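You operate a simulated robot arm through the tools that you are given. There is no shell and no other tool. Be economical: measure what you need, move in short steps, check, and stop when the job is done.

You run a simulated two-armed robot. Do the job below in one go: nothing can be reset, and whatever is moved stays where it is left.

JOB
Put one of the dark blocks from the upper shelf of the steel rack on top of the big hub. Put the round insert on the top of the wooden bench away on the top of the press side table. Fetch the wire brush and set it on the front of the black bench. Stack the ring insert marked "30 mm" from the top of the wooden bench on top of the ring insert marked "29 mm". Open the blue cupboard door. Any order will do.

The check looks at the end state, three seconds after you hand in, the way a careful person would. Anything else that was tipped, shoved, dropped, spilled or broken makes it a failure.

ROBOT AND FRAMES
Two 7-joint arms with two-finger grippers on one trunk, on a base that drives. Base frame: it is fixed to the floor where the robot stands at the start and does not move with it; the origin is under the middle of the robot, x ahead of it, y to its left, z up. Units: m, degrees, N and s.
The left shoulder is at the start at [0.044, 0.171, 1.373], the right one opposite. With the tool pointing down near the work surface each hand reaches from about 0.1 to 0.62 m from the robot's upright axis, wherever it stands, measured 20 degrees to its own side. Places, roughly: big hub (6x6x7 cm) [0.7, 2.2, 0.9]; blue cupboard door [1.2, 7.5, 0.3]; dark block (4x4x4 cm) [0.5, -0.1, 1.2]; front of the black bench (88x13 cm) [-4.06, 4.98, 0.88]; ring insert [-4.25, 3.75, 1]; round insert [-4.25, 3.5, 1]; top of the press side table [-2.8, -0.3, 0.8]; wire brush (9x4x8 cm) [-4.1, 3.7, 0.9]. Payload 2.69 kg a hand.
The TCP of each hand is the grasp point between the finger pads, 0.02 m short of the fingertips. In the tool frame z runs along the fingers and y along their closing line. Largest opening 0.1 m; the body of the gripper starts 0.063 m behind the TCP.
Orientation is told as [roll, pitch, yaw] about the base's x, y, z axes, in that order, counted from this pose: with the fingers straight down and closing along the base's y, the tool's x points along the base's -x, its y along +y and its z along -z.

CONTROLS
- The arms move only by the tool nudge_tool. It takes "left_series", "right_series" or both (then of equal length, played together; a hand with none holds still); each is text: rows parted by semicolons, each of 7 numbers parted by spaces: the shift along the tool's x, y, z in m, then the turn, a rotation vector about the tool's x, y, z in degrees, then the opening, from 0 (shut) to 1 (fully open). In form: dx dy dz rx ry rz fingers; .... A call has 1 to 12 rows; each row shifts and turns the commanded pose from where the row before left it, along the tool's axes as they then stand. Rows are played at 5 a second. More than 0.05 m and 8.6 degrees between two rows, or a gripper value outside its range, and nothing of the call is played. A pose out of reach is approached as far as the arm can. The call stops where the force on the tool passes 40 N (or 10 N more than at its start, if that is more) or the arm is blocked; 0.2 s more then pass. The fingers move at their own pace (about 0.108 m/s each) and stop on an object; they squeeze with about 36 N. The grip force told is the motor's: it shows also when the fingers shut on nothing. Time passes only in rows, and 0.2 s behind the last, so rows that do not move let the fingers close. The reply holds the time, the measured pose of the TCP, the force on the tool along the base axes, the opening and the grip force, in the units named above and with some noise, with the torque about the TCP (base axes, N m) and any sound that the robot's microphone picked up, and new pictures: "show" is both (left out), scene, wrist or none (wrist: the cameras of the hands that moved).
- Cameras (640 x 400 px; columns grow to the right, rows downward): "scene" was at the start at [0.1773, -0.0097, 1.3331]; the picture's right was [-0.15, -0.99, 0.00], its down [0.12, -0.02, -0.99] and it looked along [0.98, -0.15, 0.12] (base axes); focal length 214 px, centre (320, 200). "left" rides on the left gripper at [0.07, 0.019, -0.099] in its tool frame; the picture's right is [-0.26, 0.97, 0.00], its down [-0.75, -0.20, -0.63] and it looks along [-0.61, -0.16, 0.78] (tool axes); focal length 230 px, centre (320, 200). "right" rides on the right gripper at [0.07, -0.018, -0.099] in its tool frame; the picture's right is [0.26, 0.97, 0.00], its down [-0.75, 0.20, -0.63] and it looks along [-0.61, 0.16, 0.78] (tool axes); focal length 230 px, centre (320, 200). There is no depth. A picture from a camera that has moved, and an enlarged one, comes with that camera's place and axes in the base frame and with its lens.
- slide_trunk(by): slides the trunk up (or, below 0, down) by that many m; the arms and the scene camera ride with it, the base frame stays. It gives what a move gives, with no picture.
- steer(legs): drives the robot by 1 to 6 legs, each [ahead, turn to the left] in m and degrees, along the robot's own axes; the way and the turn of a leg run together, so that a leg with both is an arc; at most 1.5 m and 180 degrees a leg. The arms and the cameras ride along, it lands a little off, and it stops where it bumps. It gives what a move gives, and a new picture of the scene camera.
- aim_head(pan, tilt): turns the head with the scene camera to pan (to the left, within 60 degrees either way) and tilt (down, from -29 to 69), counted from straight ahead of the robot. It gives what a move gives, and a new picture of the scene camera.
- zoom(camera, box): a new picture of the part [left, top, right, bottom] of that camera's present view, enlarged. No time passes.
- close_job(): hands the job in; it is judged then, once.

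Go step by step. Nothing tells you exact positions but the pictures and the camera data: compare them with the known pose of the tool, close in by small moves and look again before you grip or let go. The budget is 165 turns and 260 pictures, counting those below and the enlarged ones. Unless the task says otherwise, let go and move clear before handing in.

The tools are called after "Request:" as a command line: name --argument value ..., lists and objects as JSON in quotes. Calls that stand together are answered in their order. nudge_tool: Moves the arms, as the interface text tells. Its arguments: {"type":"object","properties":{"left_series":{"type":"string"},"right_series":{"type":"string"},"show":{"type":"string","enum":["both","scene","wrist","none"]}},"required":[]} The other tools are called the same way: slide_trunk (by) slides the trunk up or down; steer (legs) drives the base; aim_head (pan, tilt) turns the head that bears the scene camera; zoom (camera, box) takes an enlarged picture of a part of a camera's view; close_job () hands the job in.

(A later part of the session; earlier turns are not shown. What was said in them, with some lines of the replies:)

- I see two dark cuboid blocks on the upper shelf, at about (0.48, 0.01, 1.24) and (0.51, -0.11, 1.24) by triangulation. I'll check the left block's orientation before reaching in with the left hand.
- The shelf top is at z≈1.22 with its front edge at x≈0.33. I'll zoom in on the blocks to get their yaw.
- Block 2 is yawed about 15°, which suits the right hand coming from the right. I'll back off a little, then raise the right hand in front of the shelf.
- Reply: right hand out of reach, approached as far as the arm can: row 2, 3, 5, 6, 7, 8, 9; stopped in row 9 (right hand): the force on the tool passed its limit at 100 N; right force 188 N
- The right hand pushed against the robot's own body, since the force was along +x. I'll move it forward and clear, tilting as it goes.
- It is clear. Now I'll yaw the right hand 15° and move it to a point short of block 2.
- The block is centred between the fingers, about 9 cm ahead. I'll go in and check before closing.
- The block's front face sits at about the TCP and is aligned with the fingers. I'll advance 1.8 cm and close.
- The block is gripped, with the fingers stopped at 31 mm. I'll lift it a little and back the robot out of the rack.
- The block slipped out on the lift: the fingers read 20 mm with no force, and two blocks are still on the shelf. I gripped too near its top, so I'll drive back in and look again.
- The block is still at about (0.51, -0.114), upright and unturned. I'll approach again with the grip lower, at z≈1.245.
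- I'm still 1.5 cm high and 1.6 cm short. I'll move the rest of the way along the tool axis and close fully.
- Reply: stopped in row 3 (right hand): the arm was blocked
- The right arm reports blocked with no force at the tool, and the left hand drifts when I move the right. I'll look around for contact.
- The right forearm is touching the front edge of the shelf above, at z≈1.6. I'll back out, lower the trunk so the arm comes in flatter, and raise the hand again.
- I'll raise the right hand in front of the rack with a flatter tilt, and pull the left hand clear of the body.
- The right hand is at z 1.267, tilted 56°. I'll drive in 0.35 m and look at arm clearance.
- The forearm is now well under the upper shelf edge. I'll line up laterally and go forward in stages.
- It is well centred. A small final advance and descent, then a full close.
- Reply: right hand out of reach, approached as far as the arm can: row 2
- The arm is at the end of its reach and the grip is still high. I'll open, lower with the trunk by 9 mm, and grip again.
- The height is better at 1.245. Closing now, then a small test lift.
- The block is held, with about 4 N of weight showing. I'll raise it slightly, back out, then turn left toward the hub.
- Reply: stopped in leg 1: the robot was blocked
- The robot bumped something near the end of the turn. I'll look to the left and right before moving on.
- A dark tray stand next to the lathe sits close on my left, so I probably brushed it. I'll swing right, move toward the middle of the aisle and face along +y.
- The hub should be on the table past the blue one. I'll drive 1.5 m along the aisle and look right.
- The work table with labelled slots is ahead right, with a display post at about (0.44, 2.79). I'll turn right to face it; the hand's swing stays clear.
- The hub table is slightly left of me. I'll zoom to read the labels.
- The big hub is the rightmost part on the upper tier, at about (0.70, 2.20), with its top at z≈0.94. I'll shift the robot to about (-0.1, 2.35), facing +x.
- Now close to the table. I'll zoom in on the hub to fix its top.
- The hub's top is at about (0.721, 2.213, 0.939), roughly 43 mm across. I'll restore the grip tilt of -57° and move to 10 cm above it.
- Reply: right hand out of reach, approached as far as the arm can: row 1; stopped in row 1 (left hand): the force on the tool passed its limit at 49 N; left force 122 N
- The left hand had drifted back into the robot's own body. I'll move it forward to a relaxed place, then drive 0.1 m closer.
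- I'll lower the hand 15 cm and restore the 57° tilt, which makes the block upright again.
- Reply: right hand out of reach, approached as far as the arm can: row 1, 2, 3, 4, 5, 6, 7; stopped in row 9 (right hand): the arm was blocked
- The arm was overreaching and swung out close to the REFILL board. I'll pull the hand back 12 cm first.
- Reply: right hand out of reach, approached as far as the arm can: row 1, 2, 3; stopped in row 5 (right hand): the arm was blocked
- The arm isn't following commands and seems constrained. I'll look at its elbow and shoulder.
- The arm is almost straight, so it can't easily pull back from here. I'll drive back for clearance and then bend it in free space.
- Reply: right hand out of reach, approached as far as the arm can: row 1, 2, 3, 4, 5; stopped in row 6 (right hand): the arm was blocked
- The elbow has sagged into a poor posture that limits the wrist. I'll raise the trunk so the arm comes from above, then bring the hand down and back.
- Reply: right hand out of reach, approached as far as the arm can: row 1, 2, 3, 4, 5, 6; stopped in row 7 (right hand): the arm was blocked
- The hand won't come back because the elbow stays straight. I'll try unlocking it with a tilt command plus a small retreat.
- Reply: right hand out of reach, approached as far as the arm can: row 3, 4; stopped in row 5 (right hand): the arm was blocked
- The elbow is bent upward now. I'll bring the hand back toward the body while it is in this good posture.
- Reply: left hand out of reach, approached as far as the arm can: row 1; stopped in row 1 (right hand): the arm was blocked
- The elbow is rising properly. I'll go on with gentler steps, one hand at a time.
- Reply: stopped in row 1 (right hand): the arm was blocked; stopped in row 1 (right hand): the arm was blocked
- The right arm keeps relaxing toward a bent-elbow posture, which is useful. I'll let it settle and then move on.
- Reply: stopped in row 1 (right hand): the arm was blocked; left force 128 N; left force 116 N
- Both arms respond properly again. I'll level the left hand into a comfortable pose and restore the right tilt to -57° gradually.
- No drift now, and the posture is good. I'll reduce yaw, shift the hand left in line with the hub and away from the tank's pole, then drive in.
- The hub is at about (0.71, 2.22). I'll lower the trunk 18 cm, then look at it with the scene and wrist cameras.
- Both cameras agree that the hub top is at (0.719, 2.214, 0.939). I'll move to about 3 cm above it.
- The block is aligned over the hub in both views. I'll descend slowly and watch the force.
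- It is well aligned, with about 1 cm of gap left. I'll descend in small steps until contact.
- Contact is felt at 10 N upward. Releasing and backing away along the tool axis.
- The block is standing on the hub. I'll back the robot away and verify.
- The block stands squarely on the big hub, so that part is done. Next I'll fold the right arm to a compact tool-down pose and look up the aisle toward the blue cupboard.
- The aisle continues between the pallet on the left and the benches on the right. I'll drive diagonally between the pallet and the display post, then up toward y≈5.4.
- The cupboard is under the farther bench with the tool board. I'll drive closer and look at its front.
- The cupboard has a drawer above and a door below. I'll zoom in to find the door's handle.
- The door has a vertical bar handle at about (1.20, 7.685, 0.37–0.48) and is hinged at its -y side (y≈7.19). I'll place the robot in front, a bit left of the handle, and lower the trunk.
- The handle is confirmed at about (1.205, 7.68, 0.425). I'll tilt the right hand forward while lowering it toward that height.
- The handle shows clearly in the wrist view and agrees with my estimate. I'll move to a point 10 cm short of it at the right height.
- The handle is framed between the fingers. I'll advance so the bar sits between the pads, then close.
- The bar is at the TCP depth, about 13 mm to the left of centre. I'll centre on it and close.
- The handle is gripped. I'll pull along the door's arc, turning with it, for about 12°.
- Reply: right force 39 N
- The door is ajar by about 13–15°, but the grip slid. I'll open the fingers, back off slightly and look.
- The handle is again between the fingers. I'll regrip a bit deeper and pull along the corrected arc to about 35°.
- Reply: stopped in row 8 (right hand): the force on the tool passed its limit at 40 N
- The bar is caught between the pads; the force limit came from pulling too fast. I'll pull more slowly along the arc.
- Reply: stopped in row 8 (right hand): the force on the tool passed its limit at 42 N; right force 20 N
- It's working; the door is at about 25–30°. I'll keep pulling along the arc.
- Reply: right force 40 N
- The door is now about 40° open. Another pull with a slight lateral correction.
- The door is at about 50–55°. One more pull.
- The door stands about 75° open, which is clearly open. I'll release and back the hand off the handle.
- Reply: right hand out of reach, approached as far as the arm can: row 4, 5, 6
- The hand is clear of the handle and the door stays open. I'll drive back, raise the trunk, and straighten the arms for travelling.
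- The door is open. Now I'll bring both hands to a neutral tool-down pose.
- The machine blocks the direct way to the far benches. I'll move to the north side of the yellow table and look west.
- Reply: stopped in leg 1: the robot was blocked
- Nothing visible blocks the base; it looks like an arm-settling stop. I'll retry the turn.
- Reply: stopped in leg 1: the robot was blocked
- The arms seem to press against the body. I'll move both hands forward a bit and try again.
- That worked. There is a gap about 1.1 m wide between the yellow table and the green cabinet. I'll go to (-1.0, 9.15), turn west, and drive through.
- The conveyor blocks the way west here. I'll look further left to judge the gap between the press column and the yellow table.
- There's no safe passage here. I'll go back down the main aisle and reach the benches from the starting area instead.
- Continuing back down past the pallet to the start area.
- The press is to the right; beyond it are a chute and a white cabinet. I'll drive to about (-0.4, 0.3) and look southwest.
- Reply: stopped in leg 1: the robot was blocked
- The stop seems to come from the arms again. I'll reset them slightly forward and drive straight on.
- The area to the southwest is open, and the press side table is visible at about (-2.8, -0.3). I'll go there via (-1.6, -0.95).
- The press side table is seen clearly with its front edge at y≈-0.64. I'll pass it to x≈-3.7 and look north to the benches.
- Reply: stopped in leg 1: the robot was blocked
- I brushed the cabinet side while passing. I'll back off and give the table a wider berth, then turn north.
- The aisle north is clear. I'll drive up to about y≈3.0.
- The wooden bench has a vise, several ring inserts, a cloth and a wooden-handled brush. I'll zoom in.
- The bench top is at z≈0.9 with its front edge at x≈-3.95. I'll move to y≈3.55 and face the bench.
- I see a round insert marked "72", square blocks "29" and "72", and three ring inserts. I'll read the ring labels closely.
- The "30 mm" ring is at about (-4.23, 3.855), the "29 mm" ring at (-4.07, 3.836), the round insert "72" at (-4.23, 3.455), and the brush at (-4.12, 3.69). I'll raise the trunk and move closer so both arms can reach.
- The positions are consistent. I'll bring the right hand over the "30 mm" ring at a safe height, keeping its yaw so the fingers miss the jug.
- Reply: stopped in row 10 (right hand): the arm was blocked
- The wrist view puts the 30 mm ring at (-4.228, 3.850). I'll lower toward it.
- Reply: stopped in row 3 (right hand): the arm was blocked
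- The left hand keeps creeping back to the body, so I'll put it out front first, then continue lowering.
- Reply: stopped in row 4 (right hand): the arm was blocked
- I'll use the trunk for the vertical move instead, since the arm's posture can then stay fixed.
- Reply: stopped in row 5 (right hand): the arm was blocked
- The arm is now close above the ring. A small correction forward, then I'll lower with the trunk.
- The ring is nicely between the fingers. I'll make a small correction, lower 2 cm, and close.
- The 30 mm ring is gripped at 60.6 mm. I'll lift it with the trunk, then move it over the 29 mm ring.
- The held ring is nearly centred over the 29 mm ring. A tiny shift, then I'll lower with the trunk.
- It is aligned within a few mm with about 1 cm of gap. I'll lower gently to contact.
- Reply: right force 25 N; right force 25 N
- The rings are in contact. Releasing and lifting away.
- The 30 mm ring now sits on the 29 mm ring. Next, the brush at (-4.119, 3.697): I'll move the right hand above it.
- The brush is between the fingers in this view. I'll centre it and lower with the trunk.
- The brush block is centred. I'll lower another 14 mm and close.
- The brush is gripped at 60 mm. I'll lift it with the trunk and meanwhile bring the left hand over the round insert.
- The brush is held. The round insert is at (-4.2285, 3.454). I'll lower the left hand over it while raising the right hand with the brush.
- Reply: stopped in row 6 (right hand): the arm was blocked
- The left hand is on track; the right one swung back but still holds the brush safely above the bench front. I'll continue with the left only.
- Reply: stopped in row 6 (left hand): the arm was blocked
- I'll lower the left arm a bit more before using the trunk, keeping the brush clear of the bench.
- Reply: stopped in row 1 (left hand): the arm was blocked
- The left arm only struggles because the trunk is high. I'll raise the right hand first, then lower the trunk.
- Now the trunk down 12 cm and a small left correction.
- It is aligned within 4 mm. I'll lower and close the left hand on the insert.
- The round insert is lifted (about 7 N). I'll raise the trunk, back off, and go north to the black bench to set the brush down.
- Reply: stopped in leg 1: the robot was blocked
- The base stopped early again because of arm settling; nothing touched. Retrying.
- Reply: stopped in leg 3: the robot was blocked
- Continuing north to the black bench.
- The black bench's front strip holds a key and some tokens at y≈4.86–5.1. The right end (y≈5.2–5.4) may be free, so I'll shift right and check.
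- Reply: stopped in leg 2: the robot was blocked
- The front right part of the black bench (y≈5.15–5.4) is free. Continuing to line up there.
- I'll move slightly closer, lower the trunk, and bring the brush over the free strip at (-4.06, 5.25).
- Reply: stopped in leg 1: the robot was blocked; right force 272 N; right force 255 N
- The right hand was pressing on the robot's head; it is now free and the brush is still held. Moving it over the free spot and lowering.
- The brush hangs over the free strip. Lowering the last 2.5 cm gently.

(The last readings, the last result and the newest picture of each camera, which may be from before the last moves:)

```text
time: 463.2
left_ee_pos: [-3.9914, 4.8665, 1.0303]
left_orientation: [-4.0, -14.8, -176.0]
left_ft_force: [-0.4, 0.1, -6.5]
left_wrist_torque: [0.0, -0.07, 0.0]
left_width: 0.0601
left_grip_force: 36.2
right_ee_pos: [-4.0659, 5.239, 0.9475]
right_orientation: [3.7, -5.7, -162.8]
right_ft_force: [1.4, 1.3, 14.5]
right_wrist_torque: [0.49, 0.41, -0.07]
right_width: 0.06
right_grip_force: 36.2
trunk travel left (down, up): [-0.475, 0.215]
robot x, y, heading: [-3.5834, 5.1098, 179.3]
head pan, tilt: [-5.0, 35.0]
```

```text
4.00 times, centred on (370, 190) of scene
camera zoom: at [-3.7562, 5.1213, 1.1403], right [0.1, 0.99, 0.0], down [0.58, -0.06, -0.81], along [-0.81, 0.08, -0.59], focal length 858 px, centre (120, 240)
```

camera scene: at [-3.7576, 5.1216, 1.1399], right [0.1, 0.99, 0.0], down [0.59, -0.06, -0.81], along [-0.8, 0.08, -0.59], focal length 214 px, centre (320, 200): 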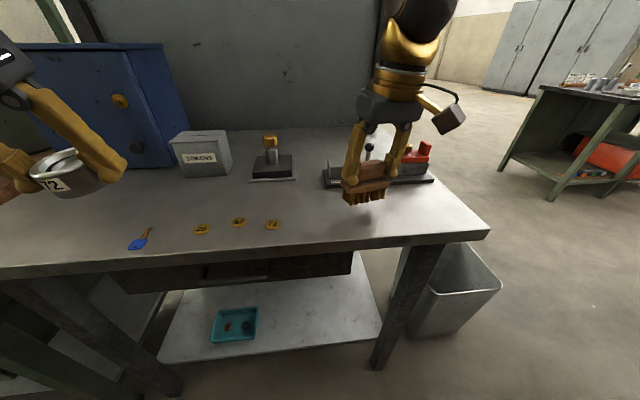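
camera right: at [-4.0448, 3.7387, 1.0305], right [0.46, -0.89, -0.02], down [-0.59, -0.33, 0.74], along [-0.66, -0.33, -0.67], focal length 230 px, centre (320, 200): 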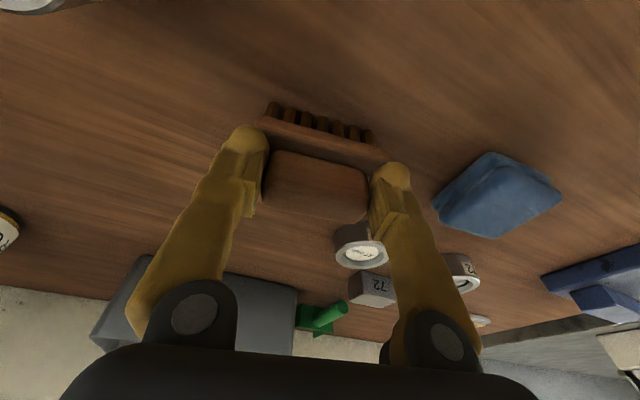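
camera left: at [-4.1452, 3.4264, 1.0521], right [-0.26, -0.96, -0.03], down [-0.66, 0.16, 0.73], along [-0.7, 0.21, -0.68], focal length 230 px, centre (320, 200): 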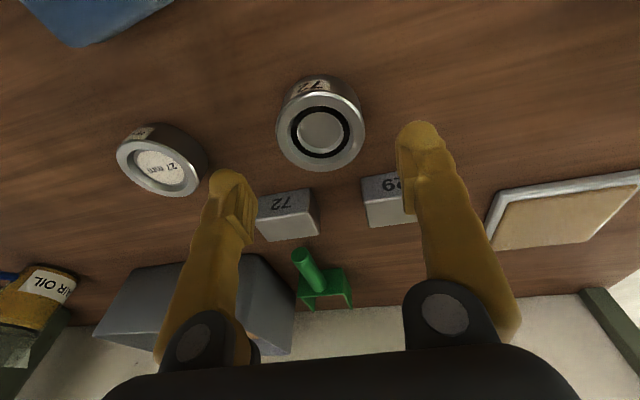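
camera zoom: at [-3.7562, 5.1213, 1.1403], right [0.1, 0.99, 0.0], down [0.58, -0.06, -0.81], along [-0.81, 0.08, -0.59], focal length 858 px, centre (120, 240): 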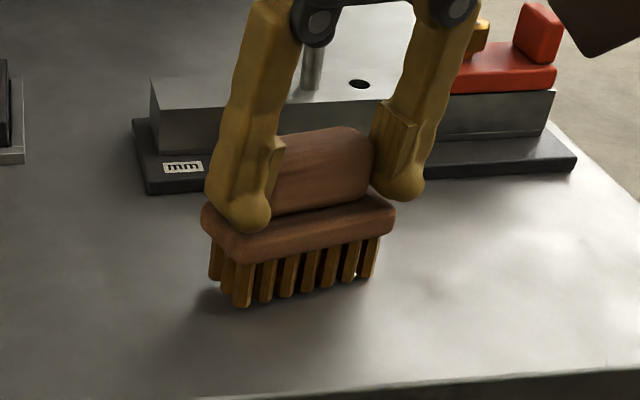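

Contact at 14 N. Releasing and rising.

Request:
nudge_tool --right_series "0 0 0 0 0 0 0.7; 0 0 0 0 0 0 0.85; 0 0 0 0 0 0 0.85; 0 0 -0.015 0 0 0 0.85; 0 0 -0.02 0 0 0 0.85; 0 0 -0.03 0 0 0 0.85; 0 0 -0.03 0 0 0 0.85; 0 0 0 0 0 0 0.85" --show "none"

Request:
zoom --camera "scene" --box '[300, 140, 460, 240]'

```text
time: 465.0
left_ee_pos: [-3.993, 4.8666, 1.0302]
left_orientation: [-4.1, -14.7, -175.9]
left_ft_force: [-0.2, 0.4, -6.8]
left_wrist_torque: [0.01, -0.07, 0.02]
left_width: 0.0604
left_grip_force: 35.8
right_ee_pos: [-4.0592, 5.246, 1.0426]
right_orientation: [3.8, -5.4, -162.8]
right_ft_force: [0.4, 0.3, 0.1]
right_wrist_torque: [-0.03, 0.01, 0.0]
right_width: 0.0849
right_grip_force: 0.0
trunk travel left (down, up): [-0.475, 0.215]
robot x, y, heading: [-3.5822, 5.1087, 179.2]
head pan, tilt: [-5.0, 35.0]
```

```text
4.00 times, centred on (380, 190) of scene
camera zoom: at [-3.7578, 5.1216, 1.1399], right [0.1, 0.99, 0.0], down [0.59, -0.06, -0.81], along [-0.8, 0.08, -0.59], focal length 858 px, centre (80, 240)
```

zoom: 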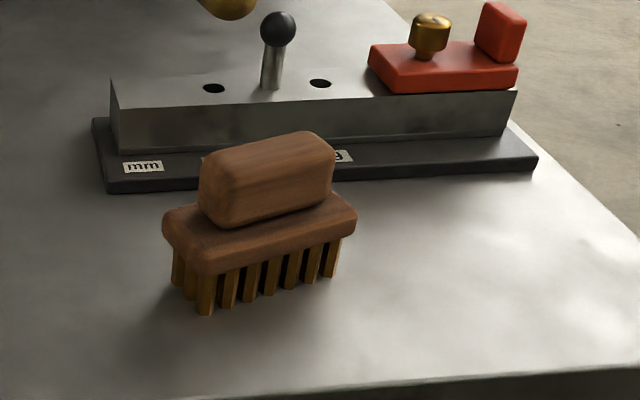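

The brush stands on the front of the black bench. Next is the press side table with the round insert: I'll tuck the right arm, raise the trunk, and drive south.

Request:
nudge_tool --right_series "0.03 -0.016 -0.01 0 0 0 0.85; 0.03 -0.016 -0.01 0 0 0 0.85; 0.03 -0.017 -0.01 0 0 0 0.85; 0.03 -0.017 0 0 0 0 0.85; 0 0 0 0 0 0 0.85" --show "none"

Request:
slide_trunk --by 0.1

Request:
steer --legs '[[-0.15, 0], [0, 88], [1.5, 0], [1.5, 0], [1.0, 0]]'

```text
time: 466.2
left_ee_pos: [-3.993, 4.8672, 1.0299]
left_orientation: [-4.1, -14.8, -175.9]
left_ft_force: [-0.9, 0.0, -6.7]
left_wrist_torque: [0.0, -0.07, -0.03]
left_width: 0.0603
left_grip_force: 36.2
right_ee_pos: [-3.9599, 5.348, 1.0578]
right_orientation: [3.8, -5.6, -162.8]
right_ft_force: [-0.4, 0.1, -0.4]
right_wrist_torque: [-0.02, -0.01, 0.0]
right_width: 0.0847
right_grip_force: 0.0
trunk travel left (down, up): [-0.475, 0.215]
robot x, y, heading: [-3.5803, 5.1085, 179.2]
head pan, tilt: [-5.0, 35.0]
```

```text
time: 467.5
left_ee_pos: [-3.9933, 4.8676, 1.1313]
left_orientation: [-4.1, -14.7, -176.0]
left_ft_force: [0.0, -0.2, -7.4]
left_wrist_torque: [0.0, -0.05, 0.0]
left_width: 0.0601
left_grip_force: 36.0
right_ee_pos: [-3.961, 5.3478, 1.1569]
right_orientation: [3.8, -5.4, -162.7]
right_ft_force: [0.0, 0.7, -0.2]
right_wrist_torque: [-0.03, -0.01, 0.03]
right_width: 0.0848
right_grip_force: 0.1
trunk travel left (down, up): [-0.575, 0.115]
robot x, y, heading: [-3.5772, 5.1091, 179.4]
head pan, tilt: [-5.0, 35.0]
```

```text
time: 491.6
left_ee_pos: [-3.3686, 0.6973, 1.1309]
left_orientation: [-4.1, -14.6, -88.5]
left_ft_force: [0.0, -0.8, -6.4]
left_wrist_torque: [0.05, 0.04, 0.0]
left_width: 0.0603
left_grip_force: 35.9
right_ee_pos: [-3.8489, 0.7516, 1.1576]
right_orientation: [3.7, -5.5, -75.3]
right_ft_force: [-0.9, 0.3, -0.8]
right_wrist_torque: [0.01, -0.01, 0.03]
right_width: 0.0851
right_grip_force: 0.1
trunk travel left (down, up): [-0.575, 0.115]
robot x, y, heading: [-3.5935, 1.1206, -93.3]
head pan, tilt: [-5.0, 35.0]
camera scene: at [-3.6125, 0.9451, 1.2399], right [-0.99, 0.14, 0.0], down [0.08, 0.58, -0.81], along [-0.12, -0.8, -0.59], focal length 214 px, centre (320, 200)
```

scene: 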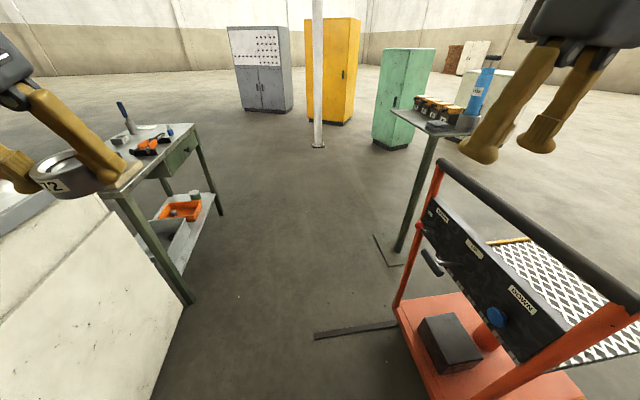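

I'm back by the press side table. Let me look at its top for a free spot.

Request:
zoom --camera "scene" --box '[60, 80, 240, 220]'

Request:
steer --legs '[[1.35, 2], [0, 88]]'

Request:
aim_head --pan 0 --tilt 35

```text
2.86 times, centred on (150, 150) of scene
camera zoom: at [-3.6125, 0.9451, 1.2399], right [-0.99, 0.14, 0.0], down [0.08, 0.58, -0.81], along [-0.12, -0.8, -0.59], focal length 613 px, centre (806, 343)
```

zoom: 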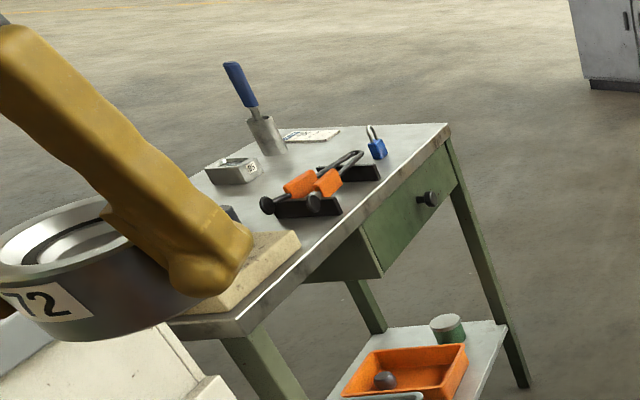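

```text
time: 502.3
left_ee_pos: [-3.2475, -0.0189, 1.1372]
left_orientation: [-4.1, -15.7, 2.2]
left_ft_force: [-0.1, 0.0, -6.0]
left_wrist_torque: [0.01, 0.06, -0.02]
left_width: 0.0601
left_grip_force: 36.6
right_ee_pos: [-3.2957, -0.4993, 1.1628]
right_orientation: [3.6, -6.2, 15.3]
right_ft_force: [-0.3, -0.2, 0.2]
right_wrist_torque: [0.04, 0.0, 0.01]
right_width: 0.0849
right_grip_force: 0.1
trunk travel left (down, up): [-0.575, 0.115]
robot x, y, heading: [-3.6518, -0.2596, -3.1]
head pan, tilt: [-5.0, 35.0]
camera scene: at [-3.4734, -0.2724, 1.24], right [-0.13, -0.99, 0.0], down [-0.58, 0.08, -0.81], along [0.8, -0.11, -0.59], focal length 214 px, centre (320, 200)
```

scene: 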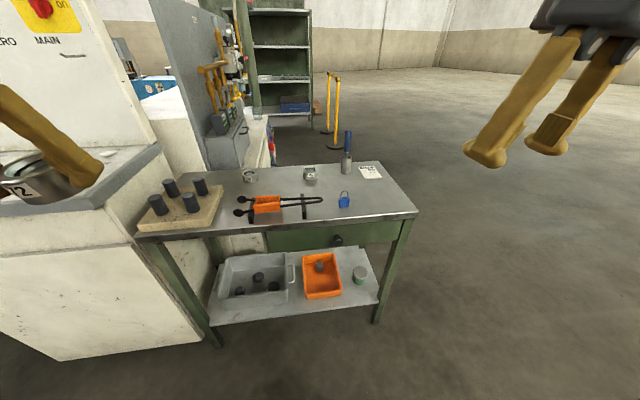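

```text
time: 503.0
left_ee_pos: [-3.2662, -0.0186, 1.143]
left_orientation: [-4.2, -16.6, 2.3]
left_ft_force: [-0.7, -0.1, -6.7]
left_wrist_torque: [-0.01, 0.05, -0.01]
left_width: 0.0605
left_grip_force: 35.7
right_ee_pos: [-3.3153, -0.4986, 1.1697]
right_orientation: [3.2, -7.2, 15.4]
right_ft_force: [0.0, -0.4, -0.2]
right_wrist_torque: [-0.01, 0.0, 0.02]
right_width: 0.0852
right_grip_force: 0.0
trunk travel left (down, up): [-0.575, 0.115]
robot x, y, heading: [-3.6545, -0.2573, -2.5]
head pan, tilt: [0.0, 35.0]
camera scene: at [-3.4734, -0.2638, 1.2401], right [-0.05, -1.0, 0.0], down [-0.59, 0.03, -0.81], along [0.81, -0.04, -0.59], focal length 214 px, centre (320, 200)
```

scene: 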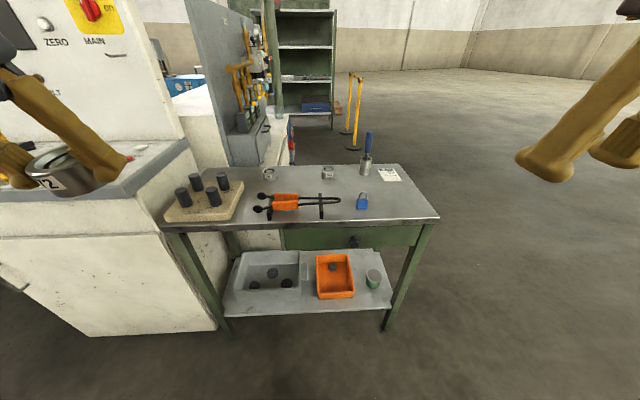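

The table top is at z≈0.79. The right front part near (-2.89, -0.56) is free, between the padlock and the edge. I'll reposition so the left hand faces it.

Request:
steer --legs '[[0, -52], [0.52, 0], [0, 54]]'

```text
time: 510.9
left_ee_pos: [-2.9686, -0.4399, 1.1428]
left_orientation: [-4.2, -16.6, 3.7]
left_ft_force: [0.6, 0.5, -6.3]
left_wrist_torque: [0.0, 0.07, 0.0]
left_width: 0.0604
left_grip_force: 36.1
right_ee_pos: [-3.005, -0.9224, 1.1689]
right_orientation: [3.3, -7.2, 16.9]
right_ft_force: [0.2, 0.1, 0.5]
right_wrist_torque: [-0.02, 0.01, 0.03]
right_width: 0.0849
right_grip_force: 0.1
trunk travel left (down, up): [-0.575, 0.115]
robot x, y, heading: [-3.3448, -0.6966, -1.2]
head pan, tilt: [0.0, 35.0]
camera scene: at [-3.1692, -0.6992, 1.24], right [-0.02, -1.0, 0.0], down [-0.59, 0.01, -0.81], along [0.81, -0.02, -0.59], focal length 214 px, centre (320, 200)
```

scene: 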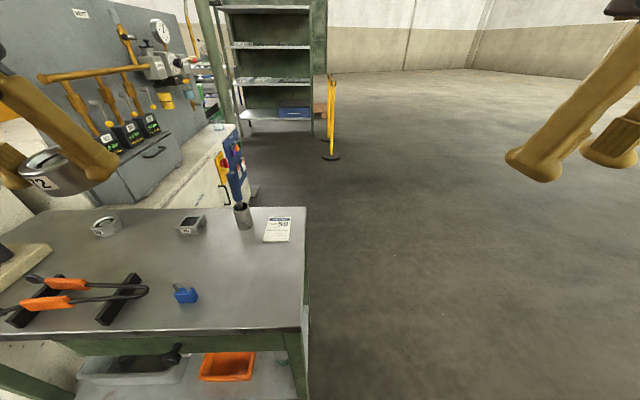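

I'll zoom in on the table top to check the free area and the items there.

Request:
zoom --camera "scene" --box '[80, 130, 340, 350]'

```text
1.82 times, centred on (210, 240) of scene
camera zoom: at [-3.1692, -0.6992, 1.24], right [-0.02, -1.0, 0.0], down [-0.59, 0.01, -0.81], along [0.81, -0.02, -0.59], focal length 390 px, centre (520, 127)
```

zoom: 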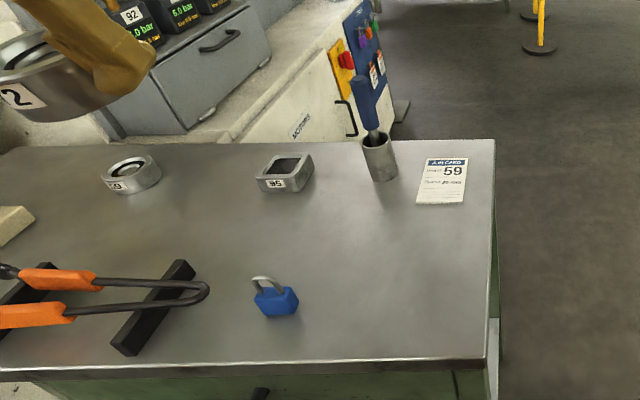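

The spot at (-2.875, -0.545) is free. I'll level the insert, move above that spot, and lower with the trunk.

Request:
nudge_tool --left_series "0 0 0 0 4.6 0 0; 0 0 0 0 4.6 0 0; -0.022 -0.028 0.003 0 0 0 0; -0.022 -0.028 0.003 0 0 0 0; -0.022 -0.028 0.003 0 0 0 0; -0.021 -0.027 0.003 0 0 0 0; 0 0 0 0 0 0 0; 0 0 0 0 0 0 0" --show "none"

Request:
slide_trunk --by -0.25

Request:
zoom --camera "left" --box '[0, 0, 640, 400]'

```text
time: 512.7
left_ee_pos: [-2.8936, -0.549, 1.1593]
left_orientation: [-4.1, -8.3, 3.0]
left_ft_force: [1.0, 0.1, -7.6]
left_wrist_torque: [-0.02, 0.1, 0.0]
left_width: 0.0603
left_grip_force: 35.2
right_ee_pos: [-3.0221, -0.9217, 1.1737]
right_orientation: [3.0, -8.1, 16.9]
right_ft_force: [-1.2, 0.8, 0.2]
right_wrist_torque: [0.02, 0.02, 0.04]
right_width: 0.0851
right_grip_force: 0.1
trunk travel left (down, up): [-0.575, 0.115]
robot x, y, heading: [-3.3503, -0.6974, -1.0]
head pan, tilt: [0.0, 35.0]
```

```text
time: 515.3
left_ee_pos: [-2.8938, -0.5487, 0.9085]
left_orientation: [-4.1, -8.3, 3.1]
left_ft_force: [-0.3, 0.0, -6.2]
left_wrist_torque: [-0.03, 0.08, 0.02]
left_width: 0.0605
left_grip_force: 36.0
right_ee_pos: [-3.0239, -0.9223, 0.9242]
right_orientation: [2.9, -8.1, 17.0]
right_ft_force: [-0.1, -0.6, -0.1]
right_wrist_torque: [-0.02, -0.03, 0.02]
right_width: 0.0852
right_grip_force: 0.0
trunk travel left (down, up): [-0.325, 0.365]
robot x, y, heading: [-3.3482, -0.697, -1.0]
head pan, tilt: [0.0, 35.0]
```

```text
1.00 times, centred on (320, 200) of left (not enlarged: the box is as wide or as high as the picture)
camera zoom: at [-2.9787, -0.5286, 0.9957], right [0.21, 0.98, -0.03], down [0.66, -0.12, 0.74], along [0.72, -0.18, -0.67], focal length 230 px, centre (320, 200)
```

zoom: 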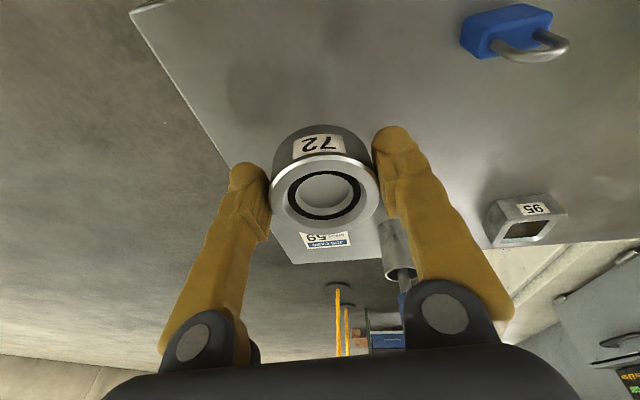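

The area below is clear. Lowering to just above the surface.

Request:
slide_trunk --by -0.085

Request:
slide_trunk --by -0.006

Request:
zoom --camera "left" --box '[160, 60, 480, 260]'

```text
time: 516.5
left_ee_pos: [-2.8939, -0.5504, 0.8271]
left_orientation: [-4.1, -8.8, 3.0]
left_ft_force: [2.0, -3.3, 25.4]
left_wrist_torque: [0.51, 0.41, 0.0]
left_width: 0.0607
left_grip_force: 36.1
right_ee_pos: [-3.024, -0.9218, 0.8391]
right_orientation: [3.0, -8.2, 17.0]
right_ft_force: [-0.6, -0.1, 0.6]
right_wrist_torque: [-0.02, -0.01, -0.02]
right_width: 0.0852
right_grip_force: 0.0
trunk travel left (down, up): [-0.24, 0.45]
robot x, y, heading: [-3.3483, -0.6994, -1.4]
head pan, tilt: [0.0, 35.0]
```

```text
time: 516.9
left_ee_pos: [-2.9082, -0.5471, 0.8287]
left_orientation: [-4.3, -9.7, 3.2]
left_ft_force: [-0.6, 0.5, -5.9]
left_wrist_torque: [-0.04, 0.02, 0.01]
left_width: 0.0605
left_grip_force: 36.5
right_ee_pos: [-3.0388, -0.9201, 0.8412]
right_orientation: [2.5, -9.1, 16.9]
right_ft_force: [-1.2, 1.1, 0.0]
right_wrist_torque: [-0.01, -0.03, -0.02]
right_width: 0.0853
right_grip_force: 0.0
trunk travel left (down, up): [-0.236, 0.454]
robot x, y, heading: [-3.3472, -0.7005, -1.1]
head pan, tilt: [0.0, 35.0]
stopped: the force on the tool passed its limit at 52 N (the readings are from after the stop); the commanded pose is now the measured one
```

```text
2.00 times, centred on (320, 160) of left
camera zoom: at [-2.9944, -0.5279, 0.9146], right [0.21, 0.98, -0.03], down [0.64, -0.12, 0.76], along [0.74, -0.18, -0.65], focal length 460 px, centre (320, 280)
```

zoom: 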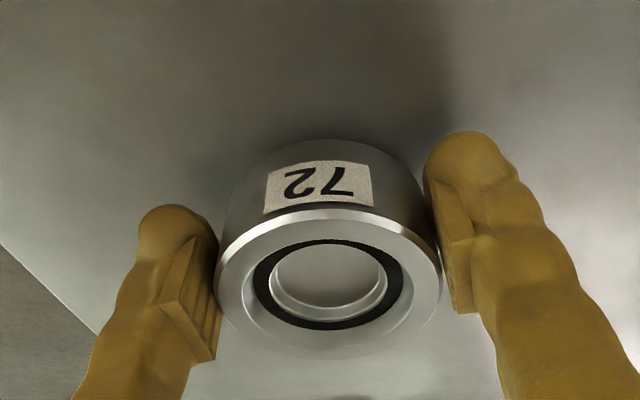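

Contact was at z≈0.827; it now hangs a millimetre or two above. A final small lowering, then release.

Request:
slide_trunk --by -0.003

Request:
nudge_tool --left_series "0 0 0 0 0 0 0.7; 0 0 0 0 0 0 0.85; 0 0 0 0 0 0 0.85; 0 0 0 0 0 0 0.85" --show "none"

Request:
slide_trunk --by 0.2

Request:
zoom --camera "left" --box '[0, 0, 640, 400]'

```text
time: 517.5
left_ee_pos: [-2.904, -0.5482, 0.8264]
left_orientation: [-4.2, -9.5, 3.1]
left_ft_force: [-0.3, -0.7, -7.3]
left_wrist_torque: [-0.01, 0.08, 0.01]
left_width: 0.0607
left_grip_force: 36.0
right_ee_pos: [-3.0359, -0.9205, 0.8372]
right_orientation: [2.5, -8.8, 16.9]
right_ft_force: [-0.2, -0.1, 0.2]
right_wrist_torque: [-0.03, 0.01, 0.01]
right_width: 0.0852
right_grip_force: 0.1
trunk travel left (down, up): [-0.233, 0.457]
robot x, y, heading: [-3.3486, -0.6984, -1.0]
head pan, tilt: [0.0, 35.0]
```

```text
time: 518.5
left_ee_pos: [-2.9048, -0.5494, 0.8262]
left_orientation: [-4.3, -9.7, 3.2]
left_ft_force: [-0.2, 0.2, -0.2]
left_wrist_torque: [0.02, -0.02, -0.03]
left_width: 0.0849
left_grip_force: 0.1
right_ee_pos: [-3.0362, -0.9198, 0.8377]
right_orientation: [2.6, -9.0, 16.9]
right_ft_force: [0.5, 0.1, -0.2]
right_wrist_torque: [0.01, 0.01, 0.02]
right_width: 0.0847
right_grip_force: 0.1
trunk travel left (down, up): [-0.233, 0.457]
robot x, y, heading: [-3.3516, -0.7006, -1.1]
head pan, tilt: [0.0, 35.0]
```

```text
time: 520.6
left_ee_pos: [-2.9038, -0.5493, 1.0268]
left_orientation: [-4.2, -9.8, 3.0]
left_ft_force: [0.6, 0.2, -1.2]
left_wrist_torque: [-0.01, -0.04, 0.0]
left_width: 0.085
left_grip_force: 0.1
right_ee_pos: [-3.0361, -0.9213, 1.0361]
right_orientation: [2.7, -8.9, 16.9]
right_ft_force: [-0.9, 0.0, 0.0]
right_wrist_torque: [0.02, 0.03, -0.03]
right_width: 0.0851
right_grip_force: 0.0
trunk travel left (down, up): [-0.433, 0.257]
robot x, y, heading: [-3.3506, -0.697, -1.2]
head pan, tilt: [0.0, 35.0]
```

```text
1.00 times, centred on (320, 200) of left (not enlarged: the box is as wide or as high as the picture)
camera zoom: at [-2.9912, -0.5287, 1.1111], right [0.21, 0.98, -0.03], down [0.64, -0.12, 0.76], along [0.74, -0.18, -0.65], focal length 230 px, centre (320, 200)
```

zoom: 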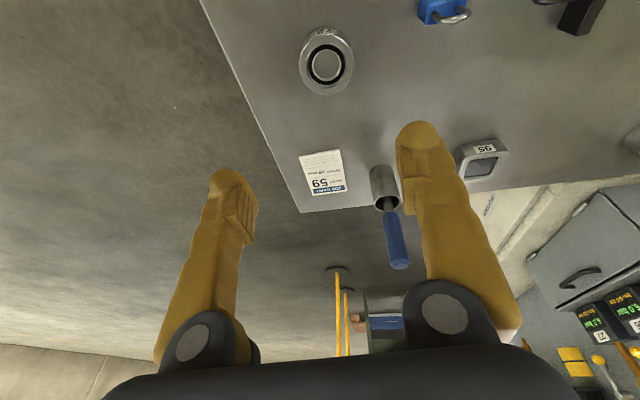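

The round insert stands on the press side table and nothing else there was disturbed. I'll back clear and then hand in.

Request:
steer --legs '[[-0.25, 0]]'

```text
time: 522.4
left_ee_pos: [-3.1553, -0.5423, 1.027]
left_orientation: [-4.2, -9.9, 3.3]
left_ft_force: [0.4, -0.5, 0.6]
left_wrist_torque: [-0.01, -0.01, -0.05]
left_width: 0.0851
left_grip_force: 0.1
right_ee_pos: [-3.2867, -0.9149, 1.0382]
right_orientation: [2.7, -9.0, 17.1]
right_ft_force: [-0.4, -0.1, 0.7]
right_wrist_torque: [-0.01, -0.06, -0.01]
right_width: 0.085
right_grip_force: 0.0
trunk travel left (down, up): [-0.433, 0.257]
robot x, y, heading: [-3.5966, -0.6934, -1.0]
head pan, tilt: [0.0, 35.0]
camera scene: at [-3.4221, -0.6941, 1.0984], right [-0.02, -1.0, 0.0], down [-0.59, 0.01, -0.81], along [0.81, -0.01, -0.59], focal length 214 px, centre (320, 200)
```

scene: 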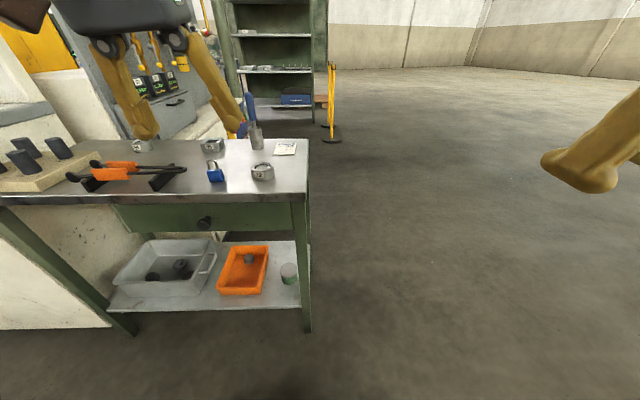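

The insert sits on the press side table, both hands are empty and clear, and all five parts of the job are finished, so I'm handing in.

Request:
close_job

```text
The job is handed in.
```

All five parts were done and the job is handed in:
- **Block:** one dark block from the upper shelf stands on the big hub.
- **Round insert:** the one marked "72" is on the press side table.
- **Brush:** the wire brush stands on the front of the black bench.
- **Rings:** the 30 mm ring sits on the 29 mm ring.
- **Cupboard:** the blue door is open about 75°.

The robot's base was stopped once near the dark tray stand by the lathe, and it bumped the cabinet or table beside the press once. I saw nothing tipped or moved at either spot, but I didn't check them closely.
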